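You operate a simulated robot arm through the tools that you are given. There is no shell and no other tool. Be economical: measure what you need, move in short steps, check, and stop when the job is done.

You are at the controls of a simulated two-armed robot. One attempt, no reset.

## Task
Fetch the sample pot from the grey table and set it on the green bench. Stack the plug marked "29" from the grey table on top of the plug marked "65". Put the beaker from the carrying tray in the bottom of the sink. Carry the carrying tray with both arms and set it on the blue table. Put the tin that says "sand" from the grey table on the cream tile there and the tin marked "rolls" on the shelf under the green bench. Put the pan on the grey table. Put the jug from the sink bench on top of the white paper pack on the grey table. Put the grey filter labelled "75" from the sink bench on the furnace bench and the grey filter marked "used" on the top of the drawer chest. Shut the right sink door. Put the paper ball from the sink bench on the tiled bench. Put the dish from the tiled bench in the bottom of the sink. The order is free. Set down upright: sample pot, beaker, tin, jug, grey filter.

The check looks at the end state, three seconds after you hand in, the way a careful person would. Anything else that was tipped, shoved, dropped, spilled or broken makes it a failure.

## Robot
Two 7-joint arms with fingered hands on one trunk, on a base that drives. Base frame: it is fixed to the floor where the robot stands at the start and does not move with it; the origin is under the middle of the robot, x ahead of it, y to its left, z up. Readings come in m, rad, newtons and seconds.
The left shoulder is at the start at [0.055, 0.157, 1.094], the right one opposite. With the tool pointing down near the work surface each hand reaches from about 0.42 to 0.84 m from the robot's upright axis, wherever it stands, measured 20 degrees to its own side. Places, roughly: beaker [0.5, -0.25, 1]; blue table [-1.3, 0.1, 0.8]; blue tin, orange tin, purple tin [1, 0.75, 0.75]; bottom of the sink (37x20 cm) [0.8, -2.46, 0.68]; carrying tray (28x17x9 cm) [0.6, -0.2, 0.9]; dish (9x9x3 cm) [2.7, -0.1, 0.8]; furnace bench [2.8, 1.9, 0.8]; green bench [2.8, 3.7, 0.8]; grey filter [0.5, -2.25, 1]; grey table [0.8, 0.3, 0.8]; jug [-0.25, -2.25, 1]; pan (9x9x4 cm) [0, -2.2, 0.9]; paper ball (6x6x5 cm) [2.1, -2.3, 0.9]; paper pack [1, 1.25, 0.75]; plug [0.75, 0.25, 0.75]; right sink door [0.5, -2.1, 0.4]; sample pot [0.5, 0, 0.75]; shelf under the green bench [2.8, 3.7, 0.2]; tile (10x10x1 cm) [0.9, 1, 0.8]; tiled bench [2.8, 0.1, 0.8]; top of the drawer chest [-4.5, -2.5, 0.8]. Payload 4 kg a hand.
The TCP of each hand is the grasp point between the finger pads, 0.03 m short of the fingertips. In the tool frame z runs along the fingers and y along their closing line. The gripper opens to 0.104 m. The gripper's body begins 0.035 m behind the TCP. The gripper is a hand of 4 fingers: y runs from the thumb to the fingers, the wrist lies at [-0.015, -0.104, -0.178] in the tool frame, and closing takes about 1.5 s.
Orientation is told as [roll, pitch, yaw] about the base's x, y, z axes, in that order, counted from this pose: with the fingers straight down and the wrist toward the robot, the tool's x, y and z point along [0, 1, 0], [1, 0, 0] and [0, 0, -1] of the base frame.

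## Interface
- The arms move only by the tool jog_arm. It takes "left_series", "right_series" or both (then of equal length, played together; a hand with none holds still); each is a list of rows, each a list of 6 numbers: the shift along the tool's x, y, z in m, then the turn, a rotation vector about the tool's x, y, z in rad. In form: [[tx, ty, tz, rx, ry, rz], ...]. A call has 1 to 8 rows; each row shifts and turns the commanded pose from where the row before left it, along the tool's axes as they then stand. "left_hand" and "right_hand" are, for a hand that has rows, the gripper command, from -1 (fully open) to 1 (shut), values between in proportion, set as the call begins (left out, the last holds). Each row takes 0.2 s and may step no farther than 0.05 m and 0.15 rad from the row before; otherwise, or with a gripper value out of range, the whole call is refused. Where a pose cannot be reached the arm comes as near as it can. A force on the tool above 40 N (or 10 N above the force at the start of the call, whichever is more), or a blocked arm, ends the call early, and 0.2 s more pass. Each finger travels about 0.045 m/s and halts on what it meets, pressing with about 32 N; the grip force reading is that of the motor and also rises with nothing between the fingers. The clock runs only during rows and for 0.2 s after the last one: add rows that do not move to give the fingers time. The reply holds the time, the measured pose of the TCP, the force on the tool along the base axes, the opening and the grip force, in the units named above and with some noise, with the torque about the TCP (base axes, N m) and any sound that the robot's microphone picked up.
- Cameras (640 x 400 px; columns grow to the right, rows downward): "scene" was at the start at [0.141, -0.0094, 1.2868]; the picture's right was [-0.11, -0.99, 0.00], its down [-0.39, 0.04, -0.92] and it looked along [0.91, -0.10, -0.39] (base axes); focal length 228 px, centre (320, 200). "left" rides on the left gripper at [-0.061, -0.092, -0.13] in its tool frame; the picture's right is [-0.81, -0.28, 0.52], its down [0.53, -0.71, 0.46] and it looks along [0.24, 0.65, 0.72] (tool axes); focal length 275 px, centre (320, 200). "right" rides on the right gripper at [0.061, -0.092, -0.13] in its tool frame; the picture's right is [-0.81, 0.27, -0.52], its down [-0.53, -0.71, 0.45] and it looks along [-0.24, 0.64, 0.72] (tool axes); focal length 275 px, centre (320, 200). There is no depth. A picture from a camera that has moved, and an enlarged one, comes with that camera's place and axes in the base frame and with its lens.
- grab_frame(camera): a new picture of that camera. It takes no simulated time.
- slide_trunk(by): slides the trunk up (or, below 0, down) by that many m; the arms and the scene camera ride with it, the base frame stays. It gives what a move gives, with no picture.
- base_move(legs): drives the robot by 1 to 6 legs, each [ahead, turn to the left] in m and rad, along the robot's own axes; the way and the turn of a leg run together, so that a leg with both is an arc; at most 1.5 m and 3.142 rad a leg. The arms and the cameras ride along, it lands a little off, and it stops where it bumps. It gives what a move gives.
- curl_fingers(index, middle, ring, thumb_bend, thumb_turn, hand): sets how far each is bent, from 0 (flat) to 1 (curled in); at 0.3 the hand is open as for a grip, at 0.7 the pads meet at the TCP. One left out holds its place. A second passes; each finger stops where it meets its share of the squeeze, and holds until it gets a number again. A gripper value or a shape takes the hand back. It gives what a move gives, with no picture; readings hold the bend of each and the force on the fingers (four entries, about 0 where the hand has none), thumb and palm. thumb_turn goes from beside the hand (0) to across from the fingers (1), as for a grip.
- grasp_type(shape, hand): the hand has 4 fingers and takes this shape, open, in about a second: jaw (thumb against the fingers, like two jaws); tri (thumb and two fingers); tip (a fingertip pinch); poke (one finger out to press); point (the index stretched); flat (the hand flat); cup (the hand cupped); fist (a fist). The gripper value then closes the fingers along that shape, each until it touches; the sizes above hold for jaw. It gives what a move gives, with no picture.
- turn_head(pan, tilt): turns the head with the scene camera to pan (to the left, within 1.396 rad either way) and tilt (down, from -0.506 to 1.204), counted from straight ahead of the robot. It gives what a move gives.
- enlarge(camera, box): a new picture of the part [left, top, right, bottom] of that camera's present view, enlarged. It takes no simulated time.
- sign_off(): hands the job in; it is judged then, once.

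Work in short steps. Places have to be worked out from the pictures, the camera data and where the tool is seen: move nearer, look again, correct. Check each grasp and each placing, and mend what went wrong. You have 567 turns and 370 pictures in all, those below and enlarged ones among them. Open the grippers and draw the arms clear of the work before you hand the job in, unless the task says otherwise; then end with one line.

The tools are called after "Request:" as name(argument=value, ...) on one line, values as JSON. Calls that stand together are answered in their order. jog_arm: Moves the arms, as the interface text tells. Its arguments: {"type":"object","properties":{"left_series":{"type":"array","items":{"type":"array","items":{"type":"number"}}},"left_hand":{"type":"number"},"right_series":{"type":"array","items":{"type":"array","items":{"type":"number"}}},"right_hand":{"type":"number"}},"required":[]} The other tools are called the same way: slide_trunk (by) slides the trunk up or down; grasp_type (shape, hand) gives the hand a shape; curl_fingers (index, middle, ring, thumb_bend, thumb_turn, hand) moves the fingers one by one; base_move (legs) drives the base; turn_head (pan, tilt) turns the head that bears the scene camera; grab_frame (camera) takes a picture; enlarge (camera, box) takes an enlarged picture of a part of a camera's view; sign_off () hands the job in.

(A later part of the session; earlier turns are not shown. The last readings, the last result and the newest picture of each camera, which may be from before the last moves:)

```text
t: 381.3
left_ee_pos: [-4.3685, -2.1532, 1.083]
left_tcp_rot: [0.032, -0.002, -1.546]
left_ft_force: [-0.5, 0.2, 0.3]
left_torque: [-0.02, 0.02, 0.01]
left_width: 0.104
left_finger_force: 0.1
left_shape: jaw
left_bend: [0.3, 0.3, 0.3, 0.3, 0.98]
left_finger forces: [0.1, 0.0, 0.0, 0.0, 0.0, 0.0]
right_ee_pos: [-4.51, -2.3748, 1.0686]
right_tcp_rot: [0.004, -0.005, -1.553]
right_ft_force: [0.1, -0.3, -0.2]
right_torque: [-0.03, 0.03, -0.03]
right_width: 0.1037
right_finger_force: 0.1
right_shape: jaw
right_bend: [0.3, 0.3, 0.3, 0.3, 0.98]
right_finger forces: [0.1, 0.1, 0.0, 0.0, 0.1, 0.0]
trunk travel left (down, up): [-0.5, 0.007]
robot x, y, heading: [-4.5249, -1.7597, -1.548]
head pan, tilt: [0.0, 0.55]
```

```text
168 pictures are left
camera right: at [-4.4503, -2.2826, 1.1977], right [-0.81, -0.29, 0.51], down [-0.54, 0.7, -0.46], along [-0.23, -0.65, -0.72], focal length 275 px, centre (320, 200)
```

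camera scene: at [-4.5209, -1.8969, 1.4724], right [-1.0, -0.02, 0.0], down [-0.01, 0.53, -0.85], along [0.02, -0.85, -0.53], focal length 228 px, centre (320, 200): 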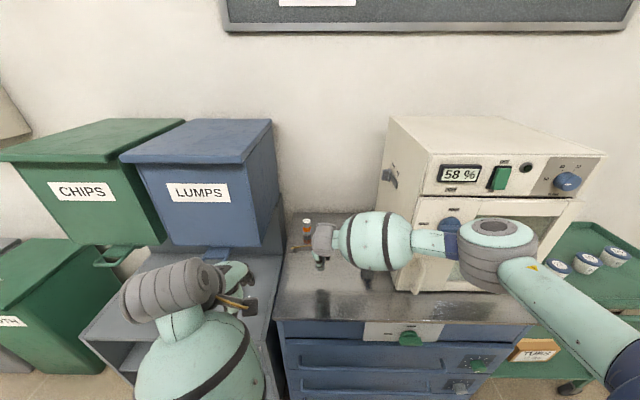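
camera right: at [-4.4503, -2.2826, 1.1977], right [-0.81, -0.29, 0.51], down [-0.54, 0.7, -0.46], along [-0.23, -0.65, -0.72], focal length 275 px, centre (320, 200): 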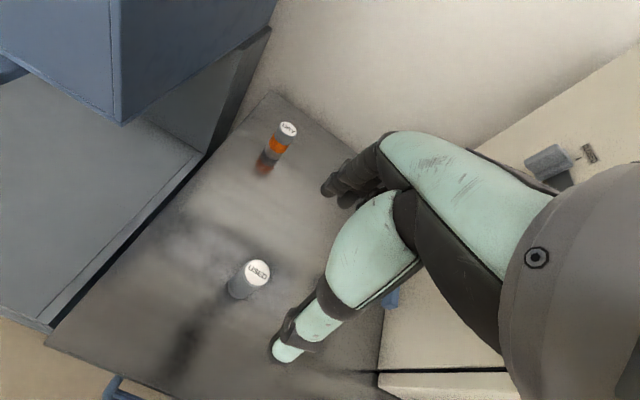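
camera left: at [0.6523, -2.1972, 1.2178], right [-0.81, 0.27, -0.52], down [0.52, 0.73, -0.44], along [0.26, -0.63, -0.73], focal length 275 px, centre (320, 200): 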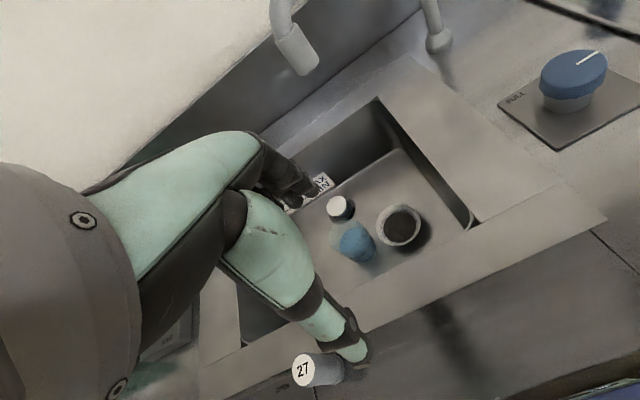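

USED stands on the chest top. I return to the sink bench's right end for jug and pan.

Request:
base_move(legs=[[-0.35, 0], [0, 1.57], [1.5, 0], [1.5, 0], [1.35, 0], [0, -1.57]])

Request:
turn_head(pan=0, tilt=0.5)

Request:
grab_frame(camera="scene")

```text
t: 414.4
left_ee_pos: [-0.0032, -1.8605, 1.0933]
left_tcp_rot: [0.019, -0.043, -1.578]
left_ft_force: [-0.3, 0.4, -0.3]
left_torque: [-0.01, -0.02, 0.02]
left_width: 0.1039
left_finger_force: 0.1
left_shape: jaw
left_bend: [0.3, 0.3, 0.3, 0.3, 0.98]
left_finger forces: [0.1, 0.1, 0.0, 0.1, 0.0, 0.0]
right_ee_pos: [-0.1541, -2.0694, 1.068]
right_tcp_rot: [0.005, -0.001, -1.604]
right_ft_force: [-0.1, 0.5, -0.2]
right_torque: [0.03, 0.0, -0.03]
right_width: 0.1038
right_finger_force: 0.1
right_shape: jaw
right_bend: [0.3, 0.3, 0.3, 0.3, 0.98]
right_finger forces: [0.1, 0.1, 0.0, 0.1, 0.0, 0.0]
trunk travel left (down, up): [-0.5, 0.007]
robot x, y, heading: [-0.1239, -1.4524, -1.601]
head pan, tilt: [0.0, 0.55]
```

```text
t: 415.1
left_ee_pos: [-0.0084, -1.8551, 1.0951]
left_tcp_rot: [0.028, -0.036, -1.598]
left_ft_force: [0.1, 0.4, -0.1]
left_torque: [-0.03, 0.0, -0.02]
left_width: 0.1038
left_finger_force: 0.1
left_shape: jaw
left_bend: [0.3, 0.3, 0.3, 0.3, 0.98]
left_finger forces: [0.0, 0.1, 0.0, 0.0, 0.0, 0.0]
right_ee_pos: [-0.1537, -2.0565, 1.074]
right_tcp_rot: [0.005, -0.014, -1.604]
right_ft_force: [-0.1, -1.3, 0.5]
right_torque: [0.02, 0.01, 0.02]
right_width: 0.1037
right_finger_force: 0.0
right_shape: jaw
right_bend: [0.3, 0.3, 0.3, 0.3, 0.97]
right_finger forces: [0.0, 0.0, 0.1, 0.0, 0.0, 0.0]
trunk travel left (down, up): [-0.5, 0.007]
robot x, y, heading: [-0.1254, -1.4488, -1.598]
head pan, tilt: [0.0, 0.499]
```

```text
167 pictures are left
camera scene: at [-0.1271, -1.5914, 1.477], right [-1.0, 0.03, 0.0], down [0.01, 0.49, -0.87], along [-0.02, -0.87, -0.49], focal length 228 px, centre (320, 200)
```

scene: 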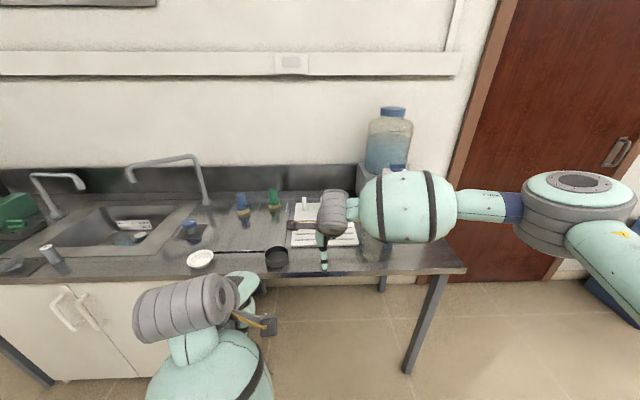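

I drive 0.15 m closer and bring the right hand over the jug at about (-0.345, -2.255).

Request:
base_move(legs=[[0.15, 0.03]])

Request:
jog_arm(right_series=[[-0.04, 0, 0, 0.014, 0, 0], [-0.045, 0.008, 0, 0, 0, 0], [-0.045, 0.008, 0, 0, 0, 0], [-0.045, 0.008, 0, 0, 0, 0], [-0.02, 0.008, 0, 0, 0, 0], [0, 0, 0, 0, 0, 0]])

Request:
grab_frame(camera="right")

Request:
grab_frame(camera="scene")

```text
t: 416.5
left_ee_pos: [0.0116, -2.0067, 1.093]
left_tcp_rot: [0.06, -0.04, -1.541]
left_ft_force: [-0.3, -0.1, -0.7]
left_torque: [-0.01, 0.0, 0.01]
left_width: 0.1042
left_finger_force: 0.0
left_shape: jaw
left_bend: [0.3, 0.3, 0.3, 0.3, 0.97]
left_finger forces: [0.0, 0.0, 0.1, 0.1, 0.1, 0.1]
right_ee_pos: [-0.1391, -2.211, 1.0722]
right_tcp_rot: [0.003, -0.015, -1.574]
right_ft_force: [-0.5, 0.7, -0.4]
right_torque: [-0.02, 0.0, 0.04]
right_width: 0.104
right_finger_force: 0.1
right_shape: jaw
right_bend: [0.3, 0.3, 0.3, 0.3, 0.97]
right_finger forces: [0.0, 0.0, 0.1, 0.0, 0.0, 0.0]
trunk travel left (down, up): [-0.5, 0.007]
robot x, y, heading: [-0.1258, -1.5991, -1.569]
head pan, tilt: [0.0, 0.499]
```

```text
t: 417.9
left_ee_pos: [0.0073, -1.9982, 1.0943]
left_tcp_rot: [0.069, -0.034, -1.556]
left_ft_force: [-0.1, 0.5, -0.6]
left_torque: [-0.01, -0.01, 0.01]
left_width: 0.1036
left_finger_force: 0.1
left_shape: jaw
left_bend: [0.3, 0.3, 0.3, 0.3, 0.98]
left_finger forces: [0.0, 0.1, 0.0, 0.0, 0.1, 0.0]
right_ee_pos: [-0.3344, -2.2234, 1.0816]
right_tcp_rot: [0.005, -0.014, -1.573]
right_ft_force: [0.7, -0.1, -0.3]
right_torque: [0.0, 0.01, 0.02]
right_width: 0.1042
right_finger_force: 0.0
right_shape: jaw
right_bend: [0.3, 0.3, 0.3, 0.3, 0.97]
right_finger forces: [0.0, 0.0, 0.0, 0.0, 0.0, 0.0]
trunk travel left (down, up): [-0.5, 0.007]
robot x, y, heading: [-0.127, -1.6008, -1.56]
head pan, tilt: [0.0, 0.499]
```

```text
166 pictures are left
camera right: at [-0.2726, -2.1316, 1.2096], right [-0.81, -0.27, 0.52], down [-0.53, 0.71, -0.47], along [-0.24, -0.65, -0.72], focal length 275 px, centre (320, 200)
```

right: 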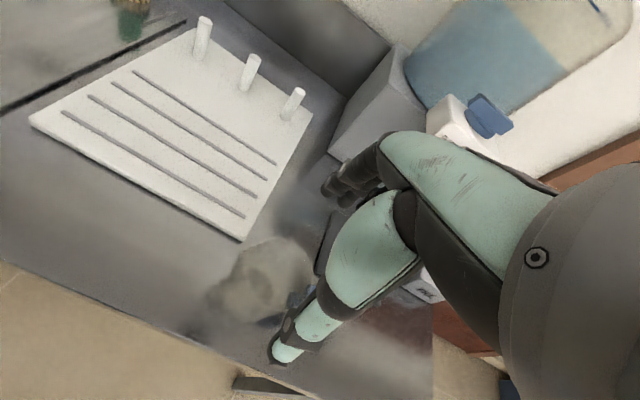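

```text
165 pictures are left
camera scene: at [-0.1246, -1.7408, 1.4769], right [-1.0, 0.0, 0.0], down [0.0, 0.49, -0.87], along [0.0, -0.87, -0.49], focal length 228 px, centre (320, 200)
```

scene: 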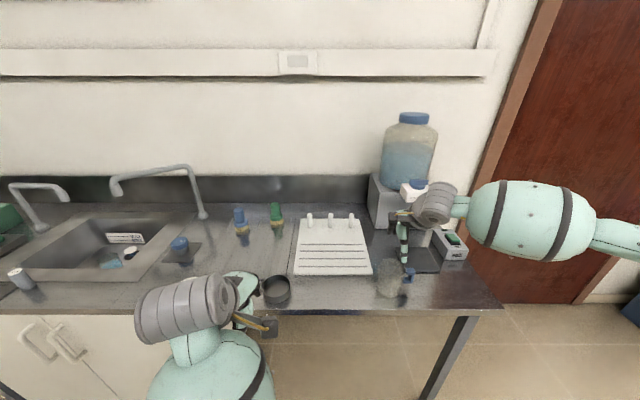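

I enlarge to locate the transparent jug precisely.

Request:
enlarge(camera="scene", box=[350, 220, 450, 310])

Request:
enlarge(camera="right", box=[180, 200, 340, 360])

```text
4.44 times, centred on (400, 265) of scene
camera zoom: at [-0.1246, -1.7408, 1.4769], right [-1.0, 0.0, 0.0], down [0.0, 0.49, -0.87], along [0.0, -0.87, -0.49], focal length 1015 px, centre (-36, -89)
```

zoom: 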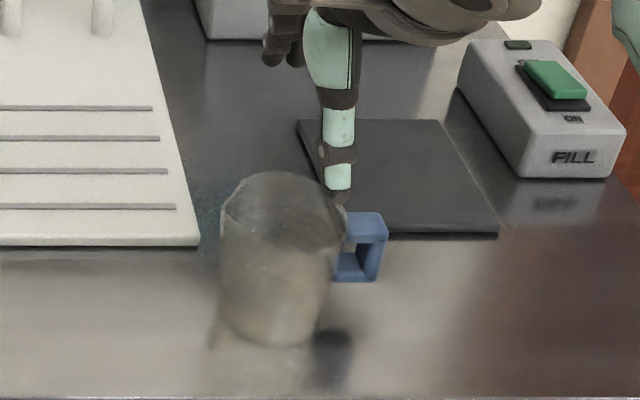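

```text
2.50 times, centred on (260, 280) of right
camera zoom: at [-0.2726, -2.1316, 1.2096], right [-0.81, -0.27, 0.52], down [-0.53, 0.71, -0.47], along [-0.24, -0.65, -0.72], focal length 688 px, centre (470, 0)
```

zoom: 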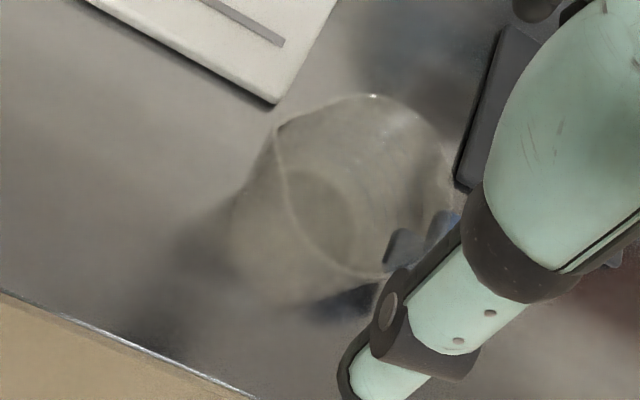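

Jug axis ≈(-0.343, -2.243), rim z≈0.96, with water. I align (fingers biased slightly outward) and descend partway.

Request:
jog_arm(right_series=[[-0.0086, 0.026, 0, 0.014, 0, 0], [0, 0, 0.035, 0, 0, 0], [0, 0, 0.035, 0, 0, 0], [0, 0, 0, 0, 0, 0]])

Request:
enlarge(camera="right", box=[220, 140, 420, 380])

Request:
enlarge(camera="scene", box=[350, 220, 450, 310])

```text
t: 418.9
left_ee_pos: [0.0075, -1.9982, 1.0954]
left_tcp_rot: [0.072, -0.033, -1.555]
left_ft_force: [-0.4, 0.1, 0.6]
left_torque: [0.05, -0.01, 0.01]
left_width: 0.104
left_finger_force: 0.1
left_shape: jaw
left_bend: [0.3, 0.3, 0.3, 0.3, 0.98]
left_finger forces: [0.0, 0.0, 0.0, 0.0, 0.1, 0.0]
right_ee_pos: [-0.3411, -2.2508, 1.0115]
right_tcp_rot: [0.006, 0.0, -1.573]
right_ft_force: [-0.9, 0.1, 0.6]
right_torque: [0.03, 0.0, 0.03]
right_width: 0.1039
right_finger_force: 0.0
right_shape: jaw
right_bend: [0.3, 0.3, 0.3, 0.3, 0.97]
right_finger forces: [0.0, 0.0, 0.0, 0.1, 0.0, 0.0]
trunk travel left (down, up): [-0.5, 0.007]
robot x, y, heading: [-0.1294, -1.6002, -1.572]
head pan, tilt: [0.0, 0.499]
```

```text
1.67 times, centred on (320, 260) of right
camera zoom: at [-0.2788, -2.1595, 1.1405], right [-0.81, -0.27, 0.51], down [-0.53, 0.71, -0.46], along [-0.24, -0.64, -0.73], focal length 459 px, centre (320, 100)
```

zoom: 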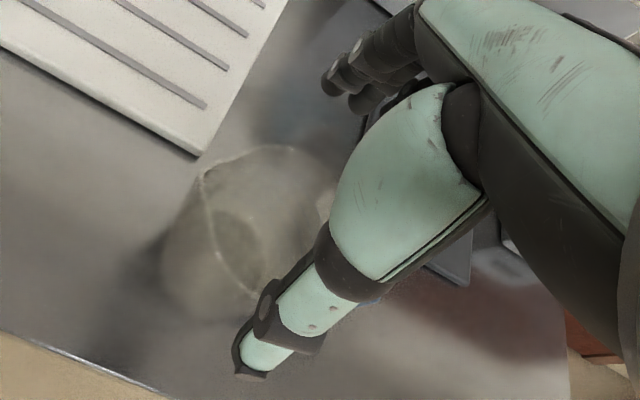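

```text
4.44 times, centred on (400, 265) of scene
camera zoom: at [-0.1246, -1.7404, 1.4769], right [-1.0, 0.0, 0.0], down [0.0, 0.49, -0.87], along [0.0, -0.87, -0.49], focal length 1015 px, centre (-36, -89)
```

zoom: 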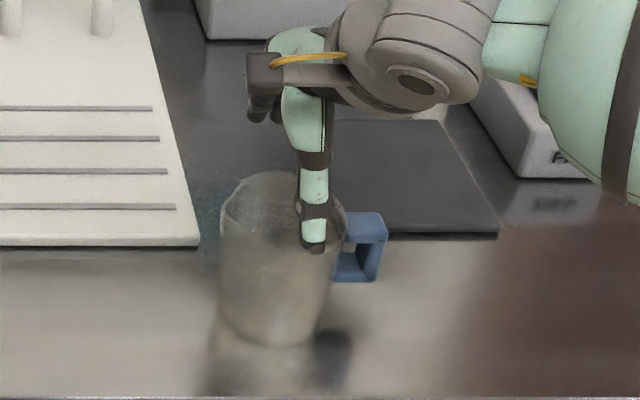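

Aligned. I descend slowly past the rim watching forces.

Request:
jog_arm(right_series=[[0, 0.002, 0.015, 0, 0, 0], [0, 0, 0.015, 0, 0, 0], [0, 0, 0.015, 0, 0, 0], [0, 0, 0, 0, 0, 0]])

```text
t: 419.9
left_ee_pos: [0.0058, -1.9972, 1.0957]
left_tcp_rot: [0.072, -0.032, -1.557]
left_ft_force: [0.0, 0.3, -0.2]
left_torque: [-0.02, 0.02, 0.02]
left_width: 0.1042
left_finger_force: 0.1
left_shape: jaw
left_bend: [0.3, 0.3, 0.3, 0.3, 0.98]
left_finger forces: [0.1, 0.0, 0.0, 0.0, 0.0, 0.0]
right_ee_pos: [-0.3424, -2.2531, 0.9662]
right_tcp_rot: [0.005, 0.0, -1.576]
right_ft_force: [0.2, 0.0, -1.2]
right_torque: [0.0, -0.02, 0.01]
right_width: 0.1041
right_finger_force: 0.1
right_shape: jaw
right_bend: [0.3, 0.3, 0.3, 0.3, 0.97]
right_finger forces: [0.0, 0.0, 0.1, 0.1, 0.0, 0.0]
trunk travel left (down, up): [-0.5, 0.007]
robot x, y, heading: [-0.1292, -1.603, -1.568]
head pan, tilt: [0.0, 0.499]
```

No contact. I go on down to z≈0.928 and check, then close.

Request:
jog_arm(right_series=[[0, 0, 0.015, 0, 0, 0], [0, 0, 0.015, 0, 0, 0], [0, 0, 0.006, 0, 0, 0], [0, 0, 0, 0, 0, 0]])

Request:
enlarge(camera="scene", box=[350, 220, 450, 310])

```text
t: 420.9
left_ee_pos: [0.0074, -1.9983, 1.0944]
left_tcp_rot: [0.071, -0.034, -1.557]
left_ft_force: [0.1, 0.5, 0.1]
left_torque: [0.0, 0.01, 0.0]
left_width: 0.104
left_finger_force: 0.1
left_shape: jaw
left_bend: [0.3, 0.3, 0.3, 0.3, 0.98]
left_finger forces: [0.1, 0.0, 0.0, 0.0, 0.0, 0.1]
right_ee_pos: [-0.342, -2.2531, 0.9319]
right_tcp_rot: [0.008, 0.001, -1.575]
right_ft_force: [-0.4, -0.2, 0.2]
right_torque: [-0.02, 0.01, -0.03]
right_width: 0.1041
right_finger_force: 0.1
right_shape: jaw
right_bend: [0.3, 0.3, 0.3, 0.3, 0.97]
right_finger forces: [0.3, 0.1, 0.1, 0.1, 0.0, 0.0]
trunk travel left (down, up): [-0.5, 0.007]
robot x, y, heading: [-0.125, -1.6029, -1.568]
head pan, tilt: [0.0, 0.499]
```

```text
4.44 times, centred on (400, 265) of scene
camera zoom: at [-0.1252, -1.74, 1.477], right [-1.0, 0.0, 0.0], down [0.0, 0.49, -0.87], along [0.0, -0.87, -0.49], focal length 1015 px, centre (-36, -89)
```

zoom: 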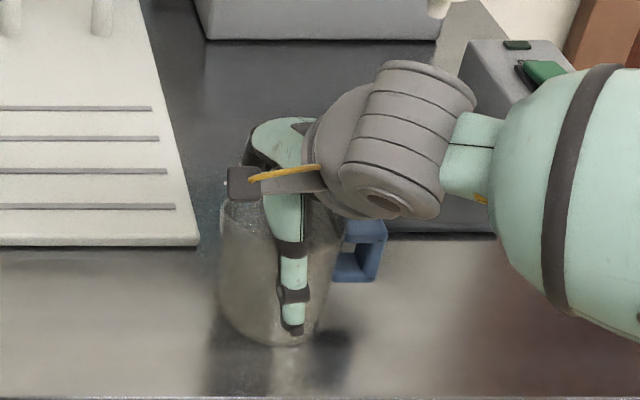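

Straddling cleanly. I close.

Request:
jog_arm(right_series=[[0, 0, 0, 0, 0, 0], [0, 0, 0, 0, 0, 0], [0, 0, 0, 0, 0, 0], [0, 0, 0, 0, 0, 0], [0, 0, 0, 0, 0, 0], [0, 0, 0, 0, 0, 0]], right_hand=0.3)

Request:
jog_arm(right_series=[[0, 0, -0.01, 0, 0, 0], [0, 0, -0.02, 0, 0, 0], [0, 0, -0.03, 0, 0, 0], [0, 0, -0.04, 0, 0, 0], [0, 0, -0.04, 0, 0, 0], [0, 0, 0, 0, 0, 0]])

Request:
grab_frame(camera="scene")

```text
t: 422.3
left_ee_pos: [0.0074, -1.997, 1.0954]
left_tcp_rot: [0.073, -0.032, -1.557]
left_ft_force: [-0.7, -0.1, 0.5]
left_torque: [-0.02, -0.01, -0.03]
left_width: 0.1039
left_finger_force: 0.1
left_shape: jaw
left_bend: [0.3, 0.3, 0.3, 0.3, 0.98]
left_finger forces: [0.0, 0.1, 0.0, 0.0, 0.1, 0.1]
right_ee_pos: [-0.3409, -2.254, 0.9321]
right_tcp_rot: [0.006, 0.001, -1.575]
right_ft_force: [0.0, 0.1, -1.6]
right_torque: [0.02, 0.01, -0.02]
right_width: 0.0633
right_finger_force: 32.1
right_shape: jaw
right_bend: [0.74, 0.39, 0.37, 0.64, 0.99]
right_finger forces: [14.6, 9.2, 4.0, 0.1, 26.3, 0.1]
trunk travel left (down, up): [-0.5, 0.007]
robot x, y, heading: [-0.1237, -1.599, -1.568]
head pan, tilt: [0.0, 0.499]
```

```text
t: 423.7
left_ee_pos: [0.007, -1.9989, 1.0953]
left_tcp_rot: [0.071, -0.033, -1.556]
left_ft_force: [-0.2, 0.0, -0.5]
left_torque: [-0.01, -0.01, 0.04]
left_width: 0.1037
left_finger_force: 0.0
left_shape: jaw
left_bend: [0.3, 0.3, 0.3, 0.3, 0.98]
left_finger forces: [0.0, 0.1, 0.0, 0.0, 0.0, 0.1]
right_ee_pos: [-0.3418, -2.2504, 1.069]
right_tcp_rot: [0.006, 0.0, -1.574]
right_ft_force: [0.8, -0.4, -0.8]
right_torque: [0.02, -0.03, 0.02]
right_width: 0.063
right_finger_force: 32.3
right_shape: jaw
right_bend: [0.74, 0.39, 0.37, 0.65, 0.99]
right_finger forces: [14.7, 9.3, 4.1, 0.0, 26.3, 0.1]
trunk travel left (down, up): [-0.5, 0.007]
robot x, y, heading: [-0.1268, -1.6013, -1.569]
head pan, tilt: [0.0, 0.499]
```

```text
159 pictures are left
camera scene: at [-0.1254, -1.7405, 1.4769], right [-1.0, 0.0, 0.0], down [0.0, 0.49, -0.87], along [0.0, -0.87, -0.49], focal length 228 px, centre (320, 200)
```

scene: 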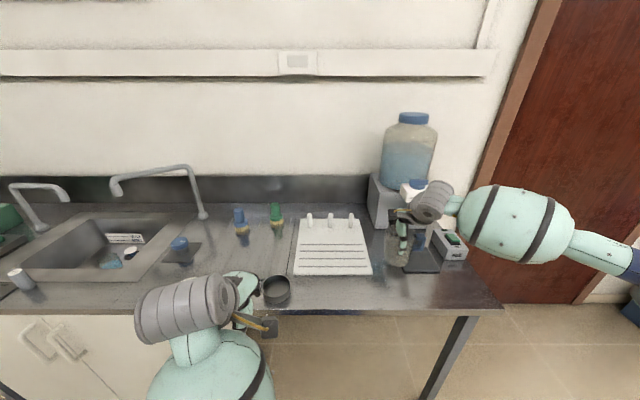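

Jug is up, level. Now the left hand goes above the pan at ≈(0.012, -2.235).

Request:
jog_arm(left_series=[[0.001, 0.04, 0, 0.033, 0, 0], [0.001, 0.04, 0, 0, -0.035, 0], [0.001, 0.04, 0, 0, -0.035, 0], [0.001, 0.04, 0, 0, 0, 0], [0, 0.04, 0, 0, 0, 0], [0, 0.035, 0, 0, 0, 0], [0, 0, 0.045, 0, 0, 0], [0, 0, 0.045, 0, 0, 0]])

Request:
grab_frame(camera="left")

Request:
enlarge(camera="scene", box=[220, 240, 340, 330])

```text
t: 425.5
left_ee_pos: [0.0227, -2.2284, 1.0117]
left_tcp_rot: [-0.01, -0.02, -1.538]
left_ft_force: [-0.4, 0.5, 0.1]
left_torque: [0.03, -0.02, 0.01]
left_width: 0.1039
left_finger_force: 0.0
left_shape: jaw
left_bend: [0.3, 0.3, 0.3, 0.3, 0.98]
left_finger forces: [0.0, 0.1, 0.0, 0.0, 0.0, 0.0]
left hand out of reach, approached as far as the arm can: row 1
right_ee_pos: [-0.3427, -2.251, 1.0689]
right_tcp_rot: [0.006, 0.001, -1.574]
right_ft_force: [-0.2, 0.0, -1.0]
right_torque: [-0.01, -0.03, -0.04]
right_width: 0.0632
right_finger_force: 32.4
right_shape: jaw
right_bend: [0.74, 0.39, 0.37, 0.65, 0.99]
right_finger forces: [14.8, 9.2, 4.1, 0.0, 26.3, 0.0]
trunk travel left (down, up): [-0.5, 0.007]
robot x, y, heading: [-0.1272, -1.6007, -1.567]
head pan, tilt: [0.0, 0.499]
```

```text
158 pictures are left
camera left: at [-0.0405, -2.136, 1.1413], right [-0.82, 0.24, -0.51], down [0.5, 0.72, -0.48], along [0.26, -0.65, -0.71], focal length 275 px, centre (320, 200)
```

left: 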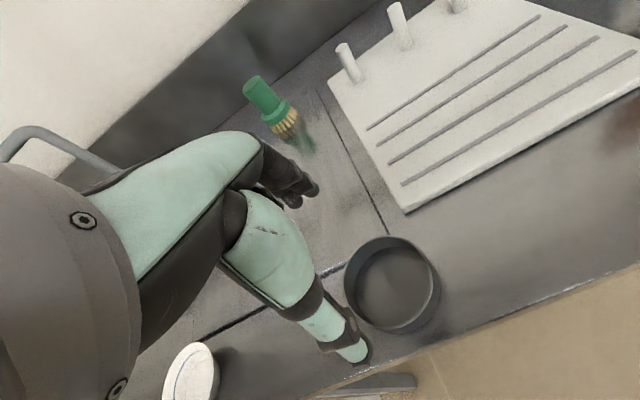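

```text
4.44 times, centred on (280, 285) of scene
camera zoom: at [-0.1249, -1.7404, 1.4769], right [-1.0, 0.0, 0.0], down [0.0, 0.49, -0.87], along [0.0, -0.87, -0.49], focal length 1015 px, centre (498, -178)
```

zoom: 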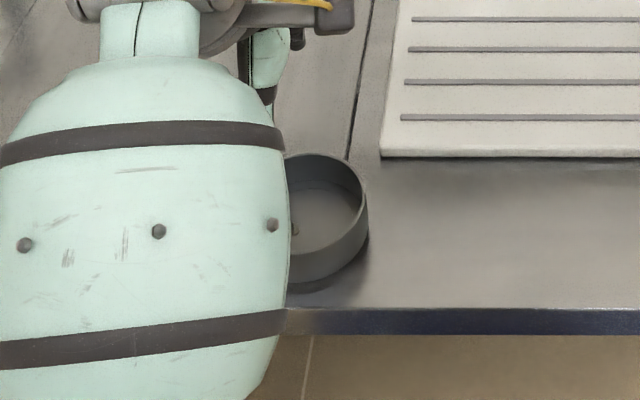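

Pan centre ≈(0.010, -2.232). I centre and descend.

Request:
jog_arm(left_series=[[-0.0126, 0.008, 0.03, 0.02, 0, 0], [0, 0, 0.035, 0, 0, 0], [0, 0, 0.02, 0, 0, 0], [0, 0, 0.015, 0, 0, 0], [0, 0, 0.015, 0, 0, 0], [0, 0, 0.008, 0, 0, 0], [0, 0, 0, 0, 0, 0]])

Request:
grab_frame(camera="left")

```text
t: 427.1
left_ee_pos: [0.0097, -2.2371, 0.8882]
left_tcp_rot: [-0.012, -0.001, -1.54]
left_ft_force: [0.5, 0.1, 2.5]
left_torque: [-0.09, 0.0, 0.01]
left_width: 0.1039
left_finger_force: 0.1
left_shape: jaw
left_bend: [0.3, 0.3, 0.3, 0.3, 0.98]
left_finger forces: [1.1, 1.2, 0.0, 0.1, 0.6, 0.0]
right_ee_pos: [-0.3433, -2.25, 1.0706]
right_tcp_rot: [0.004, 0.001, -1.574]
right_ft_force: [-0.3, -0.2, -0.7]
right_torque: [-0.01, -0.02, -0.02]
right_width: 0.0633
right_finger_force: 32.2
right_shape: jaw
right_bend: [0.74, 0.39, 0.37, 0.65, 0.99]
right_finger forces: [14.7, 9.3, 4.1, 0.0, 26.2, 0.1]
trunk travel left (down, up): [-0.5, 0.007]
robot x, y, heading: [-0.1235, -1.5997, -1.564]
head pan, tilt: [0.0, 0.499]
```

```text
156 pictures are left
camera left: at [-0.0535, -2.146, 1.0197], right [-0.82, 0.25, -0.51], down [0.51, 0.73, -0.46], along [0.26, -0.64, -0.73], focal length 275 px, centre (320, 200)
```

left: 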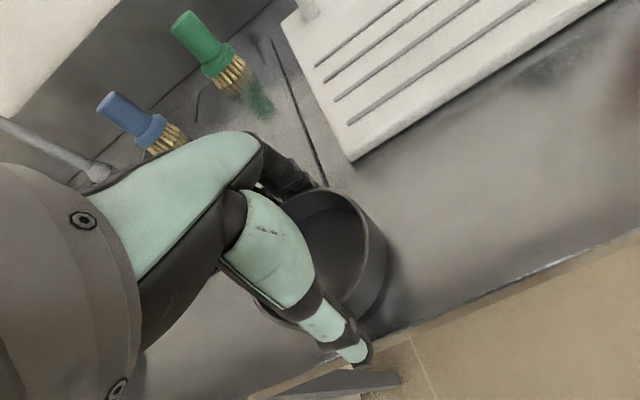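

Straddling with light touch on both sides. I close and lift.

Request:
jog_arm(left_series=[[0, 0, 0, 0, 0, 0], [0, 0, 0, 0, 0, 0], [0, 0, 0, 0, 0, 0], [0, 0, 0, 0, 0, 0], [0, 0, 0, 0, 0, 0]], left_hand=0.3)

Request:
jog_arm(left_series=[[0, 0, -0.01, 0, 0, 0], [0, 0, -0.03, 0, 0, 0], [0, 0, -0.045, 0, 0, 0], [0, 0, -0.045, 0, 0, 0], [0, 0, -0.045, 0, 0, 0], [0, -0.03, 0, 0, 0, 0], [0, 0, 0, 0, 0, 0]], right_series=[[0, 0, 0, 0, 0, 0], [0, 0, 0, 0, 0, 0], [0, 0, -0.01, 0, 0, 0], [0, 0, -0.02, 0, 0, 0], [0, -0.03, -0.02, 0, 0, 0], [0, -0.03, 0, 0, 0, 0], [0, 0, 0, 0, 0, 0]])

Request:
grab_frame(camera="left")

Request:
grab_frame(camera="right")

```text
t: 428.3
left_ee_pos: [0.0091, -2.2357, 0.8883]
left_tcp_rot: [-0.011, 0.001, -1.539]
left_ft_force: [-0.2, -0.1, -0.5]
left_torque: [-0.03, -0.07, -0.01]
left_width: 0.0838
left_finger_force: 31.9
left_shape: jaw
left_bend: [0.27, 0.33, 0.32, 0.47, 0.98]
left_finger forces: [22.6, 9.5, 3.5, 0.1, 36.2, 0.1]
right_ee_pos: [-0.3417, -2.2498, 1.0697]
right_tcp_rot: [0.004, 0.0, -1.574]
right_ft_force: [0.9, 0.7, -0.2]
right_torque: [0.02, -0.02, -0.02]
right_width: 0.0633
right_finger_force: 31.8
right_shape: jaw
right_bend: [0.74, 0.39, 0.37, 0.65, 0.99]
right_finger forces: [14.6, 9.2, 4.1, 0.0, 26.3, 0.0]
trunk travel left (down, up): [-0.5, 0.007]
robot x, y, heading: [-0.1291, -1.5971, -1.566]
head pan, tilt: [0.0, 0.499]
```

```text
t: 429.9
left_ee_pos: [0.011, -2.2067, 1.0626]
left_tcp_rot: [-0.011, 0.0, -1.541]
left_ft_force: [0.4, -0.7, -1.5]
left_torque: [0.02, 0.0, 0.01]
left_width: 0.0835
left_finger_force: 31.8
left_shape: jaw
left_bend: [0.27, 0.33, 0.32, 0.47, 0.98]
left_finger forces: [22.5, 9.6, 3.7, 0.0, 36.0, 0.0]
right_ee_pos: [-0.3402, -2.1927, 1.1197]
right_tcp_rot: [0.005, 0.001, -1.576]
right_ft_force: [-0.7, -1.3, -1.2]
right_torque: [0.0, -0.03, -0.01]
right_width: 0.063
right_finger_force: 32.4
right_shape: jaw
right_bend: [0.74, 0.39, 0.37, 0.65, 0.99]
right_finger forces: [14.7, 9.3, 4.1, 0.0, 26.4, 0.0]
trunk travel left (down, up): [-0.5, 0.007]
robot x, y, heading: [-0.1279, -1.6019, -1.565]
head pan, tilt: [0.0, 0.499]
```

```text
155 pictures are left
camera left: at [-0.0515, -2.117, 1.1952], right [-0.82, 0.25, -0.51], down [0.51, 0.73, -0.46], along [0.26, -0.64, -0.73], focal length 275 px, centre (320, 200)
```

left: 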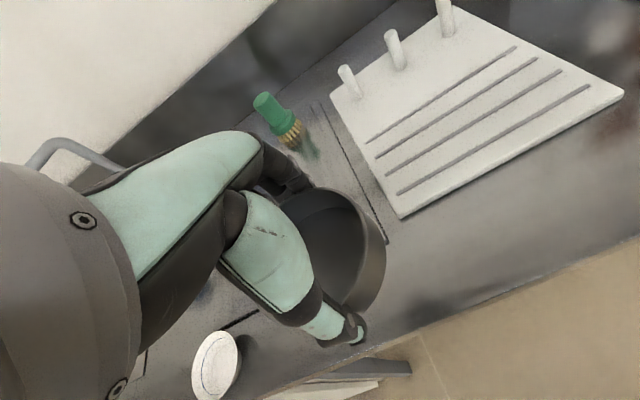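

```text
154 pictures are left
camera right: at [-0.2797, -2.1028, 1.2495], right [-0.81, -0.27, 0.51], down [-0.53, 0.72, -0.46], along [-0.24, -0.64, -0.73], focal length 275 px, centre (320, 200)
```

right: 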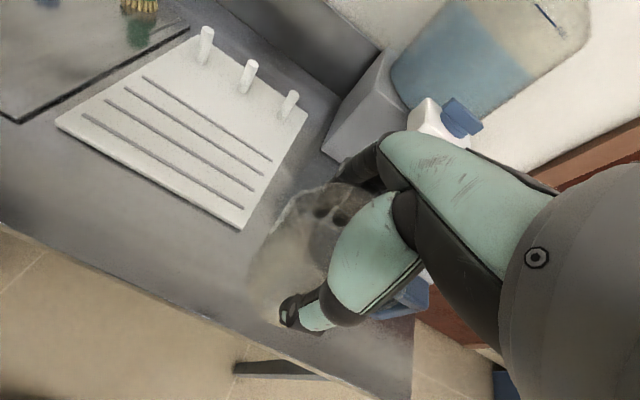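

Both held. I drive to the grey table's front: back out, then north along x≈-0.38, then turn to face the table.

Request:
base_move(legs=[[-0.35, 0], [0, -1.57], [0.25, 0], [0, -1.57], [1.27, 0], [0, -1.57]])

Request:
turn_head(pan=0.2, tilt=0.5)

Request:
grab_frame(camera="scene")

```text
t: 453.6
left_ee_pos: [0.2738, 0.143, 1.0648]
left_tcp_rot: [-0.01, -0.001, 0.002]
left_ft_force: [0.8, -0.2, -1.7]
left_torque: [-0.02, 0.01, 0.0]
left_width: 0.0827
left_finger_force: 31.9
left_shape: jaw
left_bend: [0.27, 0.34, 0.32, 0.49, 0.98]
left_finger forces: [20.5, 9.2, 3.9, 0.0, 33.3, 0.1]
right_ee_pos: [0.25, -0.2091, 1.1203]
right_tcp_rot: [0.006, 0.0, -0.034]
right_ft_force: [0.4, -0.4, -0.4]
right_torque: [0.01, 0.02, 0.0]
right_width: 0.0613
right_finger_force: 31.6
right_shape: jaw
right_bend: [0.74, 0.39, 0.38, 0.65, 0.99]
right_finger forces: [15.4, 9.3, 4.3, 0.0, 24.9, 0.0]
trunk travel left (down, up): [-0.5, 0.007]
robot x, y, heading: [-0.3373, 0.0383, -0.026]
head pan, tilt: [0.0, 0.499]
```

```text
t: 454.4
left_ee_pos: [0.2613, 0.1429, 1.0727]
left_tcp_rot: [-0.011, -0.014, 0.003]
left_ft_force: [-0.9, -0.9, -1.6]
left_torque: [0.01, 0.01, 0.0]
left_width: 0.0827
left_finger_force: 32.1
left_shape: jaw
left_bend: [0.27, 0.34, 0.33, 0.49, 0.98]
left_finger forces: [20.7, 9.1, 4.0, 0.1, 33.6, 0.0]
right_ee_pos: [0.2365, -0.2091, 1.1269]
right_tcp_rot: [0.007, -0.014, -0.031]
right_ft_force: [-0.5, 0.5, -1.0]
right_torque: [-0.01, 0.02, -0.03]
right_width: 0.0611
right_finger_force: 31.8
right_shape: jaw
right_bend: [0.74, 0.39, 0.38, 0.65, 0.99]
right_finger forces: [15.4, 9.6, 4.4, 0.1, 25.9, 0.0]
trunk travel left (down, up): [-0.5, 0.007]
robot x, y, heading: [-0.3322, 0.0396, -0.024]
head pan, tilt: [0.201, 0.499]
```

```text
153 pictures are left
camera scene: at [-0.1934, 0.0543, 1.4769], right [0.17, -0.98, 0.0], down [-0.48, -0.08, -0.87], along [0.86, 0.15, -0.49], focal length 228 px, centre (320, 200)
```

scene: 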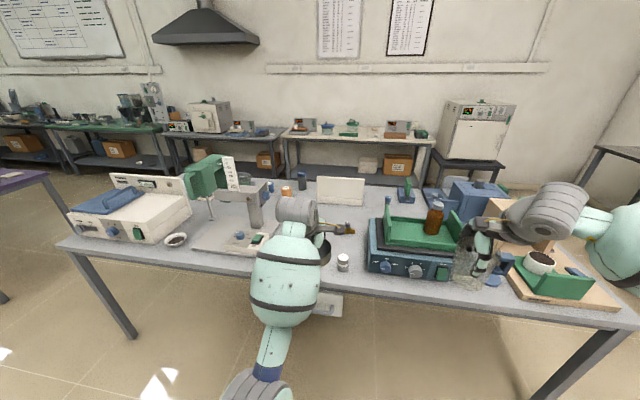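

Before driving in I raise the jug well above the bottle on the tray and level both hands; then approach.

Request:
jog_arm(right_series=[[0, -0.02, -0.04, 0.014, 0, 0], [0, -0.02, -0.04, 0, 0, 0], [0, 0, -0.04, 0, 0, 0]], left_series=[[0, 0, 0, 0.014, 0, 0], [0, 0, 0, 0, 0.01, 0], [0, 0, 0, 0, 0, 0]])

Request:
base_move(legs=[[0.3, 0]])

Request:
grab_frame(camera="left")

Request:
grab_frame(camera="scene")

```text
t: 455.2
left_ee_pos: [0.2613, 0.1427, 1.0722]
left_tcp_rot: [-0.001, 0.002, 0.002]
left_ft_force: [-0.2, 0.6, -1.6]
left_torque: [-0.02, 0.0, 0.0]
left_width: 0.083
left_finger_force: 31.7
left_shape: jaw
left_bend: [0.27, 0.34, 0.33, 0.49, 0.98]
left_finger forces: [20.6, 9.1, 4.0, 0.1, 33.4, 0.0]
right_ee_pos: [0.1957, -0.2088, 1.2475]
right_tcp_rot: [0.002, -0.001, -0.034]
right_ft_force: [1.0, 0.2, -0.8]
right_torque: [0.0, 0.01, -0.01]
right_width: 0.0614
right_finger_force: 32.3
right_shape: jaw
right_bend: [0.74, 0.39, 0.38, 0.65, 0.99]
right_finger forces: [15.3, 9.6, 4.4, 0.0, 25.4, 0.1]
trunk travel left (down, up): [-0.5, 0.007]
robot x, y, heading: [-0.3326, 0.0396, -0.029]
head pan, tilt: [0.201, 0.499]
```

```text
t: 457.3
left_ee_pos: [0.5547, 0.1312, 1.0721]
left_tcp_rot: [-0.003, -0.001, -0.003]
left_ft_force: [-0.3, 0.8, -1.3]
left_torque: [-0.01, 0.02, -0.01]
left_width: 0.0828
left_finger_force: 31.8
left_shape: jaw
left_bend: [0.27, 0.34, 0.33, 0.49, 0.98]
left_finger forces: [20.7, 9.1, 4.0, 0.0, 33.5, 0.1]
right_ee_pos: [0.4885, -0.2202, 1.2497]
right_tcp_rot: [0.005, 0.0, -0.038]
right_ft_force: [-0.5, -0.3, -0.2]
right_torque: [0.05, -0.02, 0.05]
right_width: 0.0614
right_finger_force: 32.3
right_shape: jaw
right_bend: [0.74, 0.39, 0.38, 0.65, 0.99]
right_finger forces: [15.3, 9.4, 4.5, 0.0, 25.5, 0.1]
trunk travel left (down, up): [-0.5, 0.007]
robot x, y, heading: [-0.0407, 0.0314, -0.029]
head pan, tilt: [0.201, 0.499]
```

```text
152 pictures are left
camera left: at [0.4632, 0.0707, 1.2031], right [-0.28, -0.81, -0.52], down [-0.71, 0.53, -0.46], along [0.65, 0.24, -0.72], focal length 275 px, centre (320, 200)
```

left: 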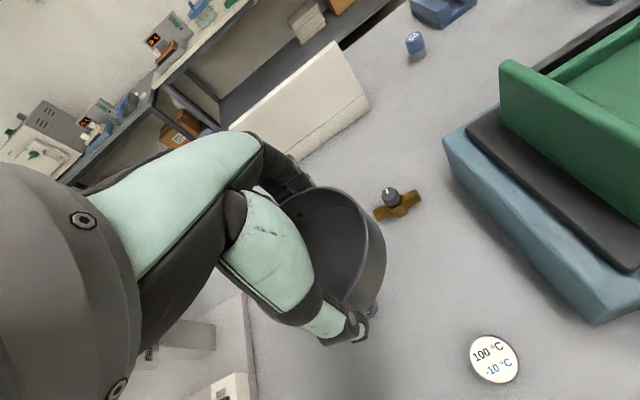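

```text
151 pictures are left
camera scene: at [0.0996, 0.0468, 1.4771], right [0.17, -0.99, 0.0], down [-0.48, -0.08, -0.87], along [0.86, 0.15, -0.49], focal length 228 px, centre (320, 200)
```

scene: 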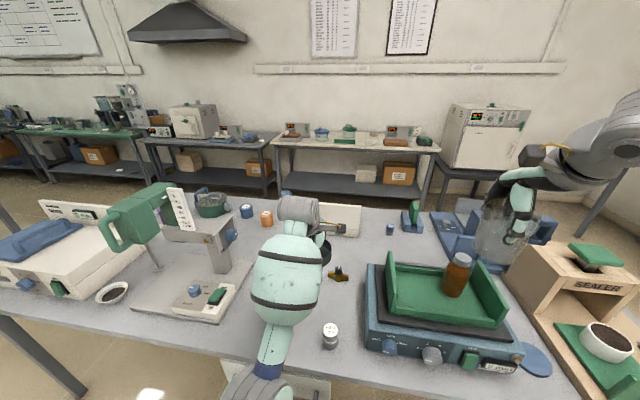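

I move the pan over the free spot where plug 29 stood, (0.545, 0.325).

Request:
jog_arm(left_series=[[0.045, -0.002, 0, 0, 0, 0], [0.045, -0.002, 0, 0, 0, 0], [0.045, -0.002, 0, 0, 0, 0], [0.045, -0.002, 0, 0, 0, 0], [0.015, 0, 0.04, 0, 0, 0], [0, 0, 0.045, 0, 0, 0], [0, 0, 0, 0, 0, 0]])

Request:
grab_frame(camera="left")

Request:
enlarge(camera="scene", box=[150, 180, 370, 360])

```text
t: 458.9
left_ee_pos: [0.5344, 0.3265, 0.9922]
left_tcp_rot: [0.0, -0.012, -0.003]
left_ft_force: [-0.1, -0.1, -2.2]
left_torque: [-0.03, -0.01, 0.02]
left_width: 0.0825
left_finger_force: 32.2
left_shape: jaw
left_bend: [0.26, 0.34, 0.33, 0.49, 0.98]
left_finger forces: [20.2, 9.5, 4.1, 0.0, 33.6, 0.0]
right_ee_pos: [0.4744, -0.2193, 1.256]
right_tcp_rot: [0.005, -0.013, -0.04]
right_ft_force: [0.1, -0.2, 0.0]
right_torque: [0.02, -0.01, 0.04]
right_width: 0.061
right_finger_force: 31.8
right_shape: jaw
right_bend: [0.74, 0.39, 0.38, 0.65, 0.99]
right_finger forces: [15.5, 9.6, 4.6, 0.1, 26.0, 0.0]
trunk travel left (down, up): [-0.5, 0.007]
robot x, y, heading: [-0.0397, 0.0313, -0.027]
head pan, tilt: [0.201, 0.499]
```

```text
150 pictures are left
camera left: at [0.4416, 0.2664, 1.1229], right [-0.27, -0.81, -0.52], down [-0.71, 0.53, -0.46], along [0.65, 0.24, -0.72], focal length 275 px, centre (320, 200)
```

left: 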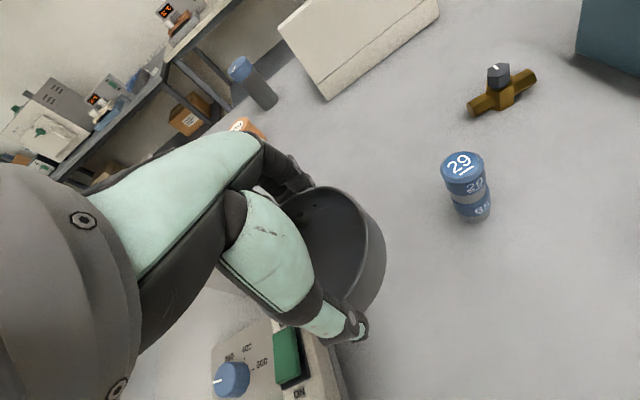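

```text
2.22 times, centred on (260, 270) of scene
camera zoom: at [0.1007, 0.047, 1.477], right [0.17, -0.99, 0.0], down [-0.48, -0.08, -0.87], along [0.86, 0.15, -0.49], focal length 508 px, centre (453, 44)
```

zoom: 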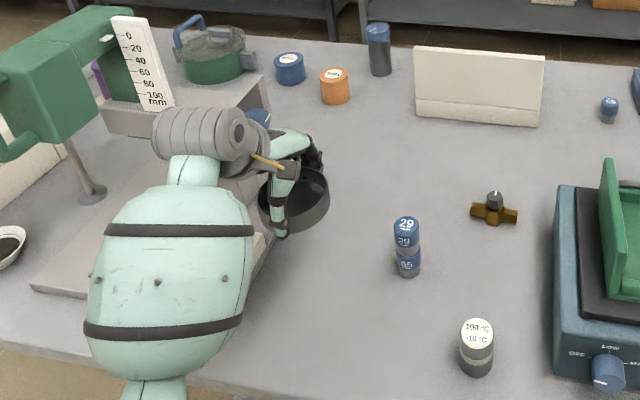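

Spot is clear. I lower the pan.

Request:
jog_arm(left_series=[[0, 0.005, 0.04, 0.012, 0, 0], [0, 0, 0.04, 0, 0, 0], [0, 0, 0.04, 0, 0, 0], [0, 0, 0.025, 0, 0, 0], [0, 0, 0.008, 0, 0, 0], [0, 0, 0.005, 0, 0, 0], [0, 0, 0.005, 0, 0, 0], [0, 0, 0, 0, 0, 0]])

Request:
grab_frame(camera="left")

```text
t: 460.7
left_ee_pos: [0.541, 0.3254, 0.83]
left_tcp_rot: [-0.003, 0.0, -0.003]
left_ft_force: [-0.1, 0.4, -1.2]
left_torque: [-0.02, -0.02, -0.02]
left_width: 0.0831
left_finger_force: 32.1
left_shape: jaw
left_bend: [0.26, 0.34, 0.33, 0.49, 0.98]
left_finger forces: [20.1, 9.3, 4.1, 0.1, 33.1, 0.0]
right_ee_pos: [0.4741, -0.2189, 1.2545]
right_tcp_rot: [0.003, -0.012, -0.039]
right_ft_force: [-0.5, 0.3, -0.6]
right_torque: [0.0, -0.01, -0.01]
right_width: 0.0611
right_finger_force: 32.4
right_shape: jaw
right_bend: [0.74, 0.39, 0.38, 0.65, 0.99]
right_finger forces: [15.5, 9.7, 4.6, 0.1, 25.9, 0.0]
trunk travel left (down, up): [-0.5, 0.007]
robot x, y, heading: [-0.0399, 0.029, -0.029]
head pan, tilt: [0.201, 0.499]
```

```text
148 pictures are left
camera left: at [0.4498, 0.2656, 0.9603], right [-0.28, -0.81, -0.52], down [-0.71, 0.53, -0.46], along [0.65, 0.24, -0.73], focal length 275 px, centre (320, 200)
```

left: 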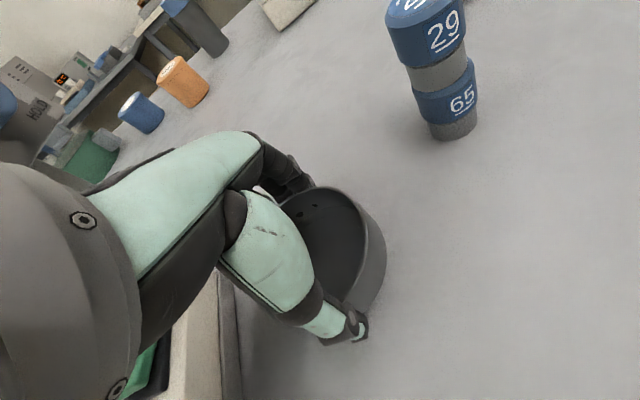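

Request:
jog_arm(left_series=[[0, 0, 0.003, 0, 0, 0], [0, 0, 0.003, 0, 0, 0], [0, 0, 0.003, 0, 0, 0], [0, 0, 0, 0, 0, 0]])

```text
t: 461.7
left_ee_pos: [0.5414, 0.3257, 0.8204]
left_tcp_rot: [-0.003, 0.001, -0.004]
left_ft_force: [0.2, 0.9, -1.5]
left_torque: [-0.02, 0.02, 0.0]
left_width: 0.0827
left_finger_force: 32.2
left_shape: jaw
left_bend: [0.26, 0.34, 0.33, 0.49, 0.98]
left_finger forces: [20.0, 9.5, 4.2, 0.0, 33.1, 0.0]
right_ee_pos: [0.475, -0.2199, 1.2553]
right_tcp_rot: [0.004, -0.012, -0.041]
right_ft_force: [0.0, 0.8, -0.5]
right_torque: [0.03, 0.0, -0.02]
right_width: 0.0612
right_finger_force: 32.0
right_shape: jaw
right_bend: [0.74, 0.39, 0.38, 0.65, 0.99]
right_finger forces: [15.5, 9.7, 4.5, 0.0, 25.9, 0.0]
trunk travel left (down, up): [-0.5, 0.007]
robot x, y, heading: [-0.0422, 0.0293, -0.034]
head pan, tilt: [0.201, 0.499]
```

No contact yet; I go on in 3 mm steps.

Request:
jog_arm(left_series=[[0, 0, 0.003, 0, 0, 0], [0, 0, 0.003, 0, 0, 0], [0, 0, 0.003, 0, 0, 0], [0, 0, 0.002, 0, 0, 0], [0, 0, 0, 0, 0, 0]])

```text
t: 462.9
left_ee_pos: [0.5431, 0.3254, 0.8162]
left_tcp_rot: [0.001, -0.014, -0.003]
left_ft_force: [1.1, 3.9, 35.3]
left_torque: [0.05, 0.36, 0.11]
left_width: 0.0814
left_finger_force: 32.1
left_shape: jaw
left_bend: [0.27, 0.34, 0.33, 0.49, 0.98]
left_finger forces: [19.4, 9.6, 5.5, 0.0, 33.2, 0.0]
right_ee_pos: [0.4711, -0.2218, 1.2557]
right_tcp_rot: [0.005, -0.014, -0.04]
right_ft_force: [0.4, -0.2, -0.6]
right_torque: [0.03, 0.02, 0.01]
right_width: 0.0612
right_finger_force: 32.1
right_shape: jaw
right_bend: [0.74, 0.39, 0.38, 0.65, 0.99]
right_finger forces: [15.6, 9.7, 4.6, 0.1, 25.8, 0.1]
trunk travel left (down, up): [-0.5, 0.007]
robot x, y, heading: [-0.0407, 0.0305, -0.03]
head pan, tilt: [0.201, 0.499]
```

Contact (35 N). I ease up and release.

Request:
jog_arm(left_series=[[0, 0, -0.005, 0, 0, 0], [0, 0, 0, 0, 0, 0]])

Request:
jog_arm(left_series=[[0, 0, 0, 0, 0, 0], [0, 0, 0, 0, 0, 0], [0, 0, 0, 0, 0, 0], [0, 0, 0, 0, 0, 0], [0, 0, 0, 0, 0, 0]], left_hand=-1)

Request:
jog_arm(left_series=[[0, 0, -0.01, 0, 0, 0], [0, 0, -0.03, 0, 0, 0], [0, 0, -0.045, 0, 0, 0], [0, 0, -0.045, 0, 0, 0], [0, 0, -0.045, 0, 0, 0], [0, 0, -0.045, 0, 0, 0]])

Request:
grab_frame(camera="left")

```text
t: 463.5
left_ee_pos: [0.5417, 0.3257, 0.8163]
left_tcp_rot: [-0.001, 0.0, -0.003]
left_ft_force: [4.3, 3.3, 18.9]
left_torque: [0.1, -0.21, 0.03]
left_width: 0.0813
left_finger_force: 31.8
left_shape: jaw
left_bend: [0.26, 0.33, 0.32, 0.5, 0.99]
left_finger forces: [21.1, 10.6, 5.6, 0.0, 31.7, 0.1]
right_ee_pos: [0.472, -0.2201, 1.2563]
right_tcp_rot: [0.007, -0.011, -0.038]
right_ft_force: [0.7, 0.9, 0.0]
right_torque: [-0.01, 0.02, -0.01]
right_width: 0.0611
right_finger_force: 32.2
right_shape: jaw
right_bend: [0.74, 0.39, 0.38, 0.65, 0.99]
right_finger forces: [15.4, 9.7, 4.6, 0.0, 26.0, 0.0]
trunk travel left (down, up): [-0.5, 0.007]
robot x, y, heading: [-0.0414, 0.0301, -0.034]
head pan, tilt: [0.201, 0.499]
```

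```text
t: 464.7
left_ee_pos: [0.5422, 0.3263, 0.815]
left_tcp_rot: [-0.003, 0.002, -0.003]
left_ft_force: [0.4, -0.8, 0.4]
left_torque: [0.0, 0.03, 0.0]
left_width: 0.1038
left_finger_force: 0.0
left_shape: jaw
left_bend: [0.29, 0.3, 0.3, 0.28, 0.97]
left_finger forces: [1.7, 0.1, 0.0, 0.1, 1.8, 0.0]
right_ee_pos: [0.4745, -0.2195, 1.2544]
right_tcp_rot: [0.005, -0.01, -0.041]
right_ft_force: [0.1, 0.2, -0.1]
right_torque: [0.02, 0.03, 0.05]
right_width: 0.0611
right_finger_force: 32.0
right_shape: jaw
right_bend: [0.74, 0.39, 0.38, 0.65, 0.99]
right_finger forces: [15.5, 9.7, 4.6, 0.0, 25.9, 0.1]
trunk travel left (down, up): [-0.5, 0.007]
robot x, y, heading: [-0.0399, 0.0324, -0.031]
head pan, tilt: [0.201, 0.499]
```

```text
t: 466.1
left_ee_pos: [0.5431, 0.3239, 1.0389]
left_tcp_rot: [-0.001, 0.001, -0.006]
left_ft_force: [0.3, 0.3, -0.2]
left_torque: [-0.01, 0.01, -0.02]
left_width: 0.1037
left_finger_force: 0.1
left_shape: jaw
left_bend: [0.3, 0.3, 0.3, 0.3, 0.97]
left_finger forces: [0.0, 0.1, 0.0, 0.0, 0.0, 0.1]
right_ee_pos: [0.4748, -0.2198, 1.2553]
right_tcp_rot: [0.006, -0.011, -0.04]
right_ft_force: [0.0, 0.4, -0.6]
right_torque: [0.0, 0.01, -0.03]
right_width: 0.0613
right_finger_force: 32.5
right_shape: jaw
right_bend: [0.74, 0.39, 0.38, 0.65, 0.99]
right_finger forces: [15.5, 9.7, 4.5, 0.0, 25.9, 0.1]
trunk travel left (down, up): [-0.5, 0.007]
robot x, y, heading: [-0.0451, 0.0319, -0.037]
head pan, tilt: [0.201, 0.499]
```

```text
147 pictures are left
camera left: at [0.4519, 0.2642, 1.17], right [-0.28, -0.81, -0.52], down [-0.71, 0.54, -0.45], along [0.64, 0.24, -0.73], focal length 275 px, centre (320, 200)
```

left: 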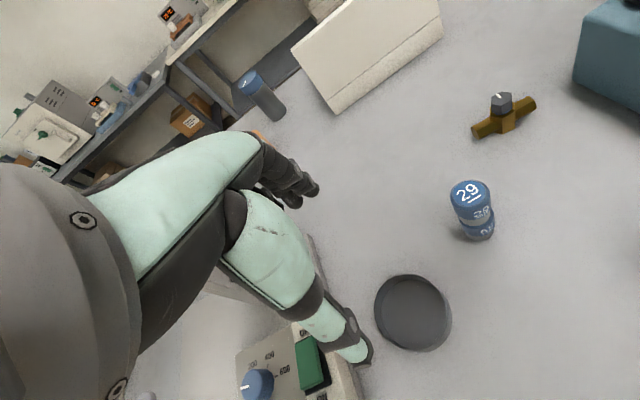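

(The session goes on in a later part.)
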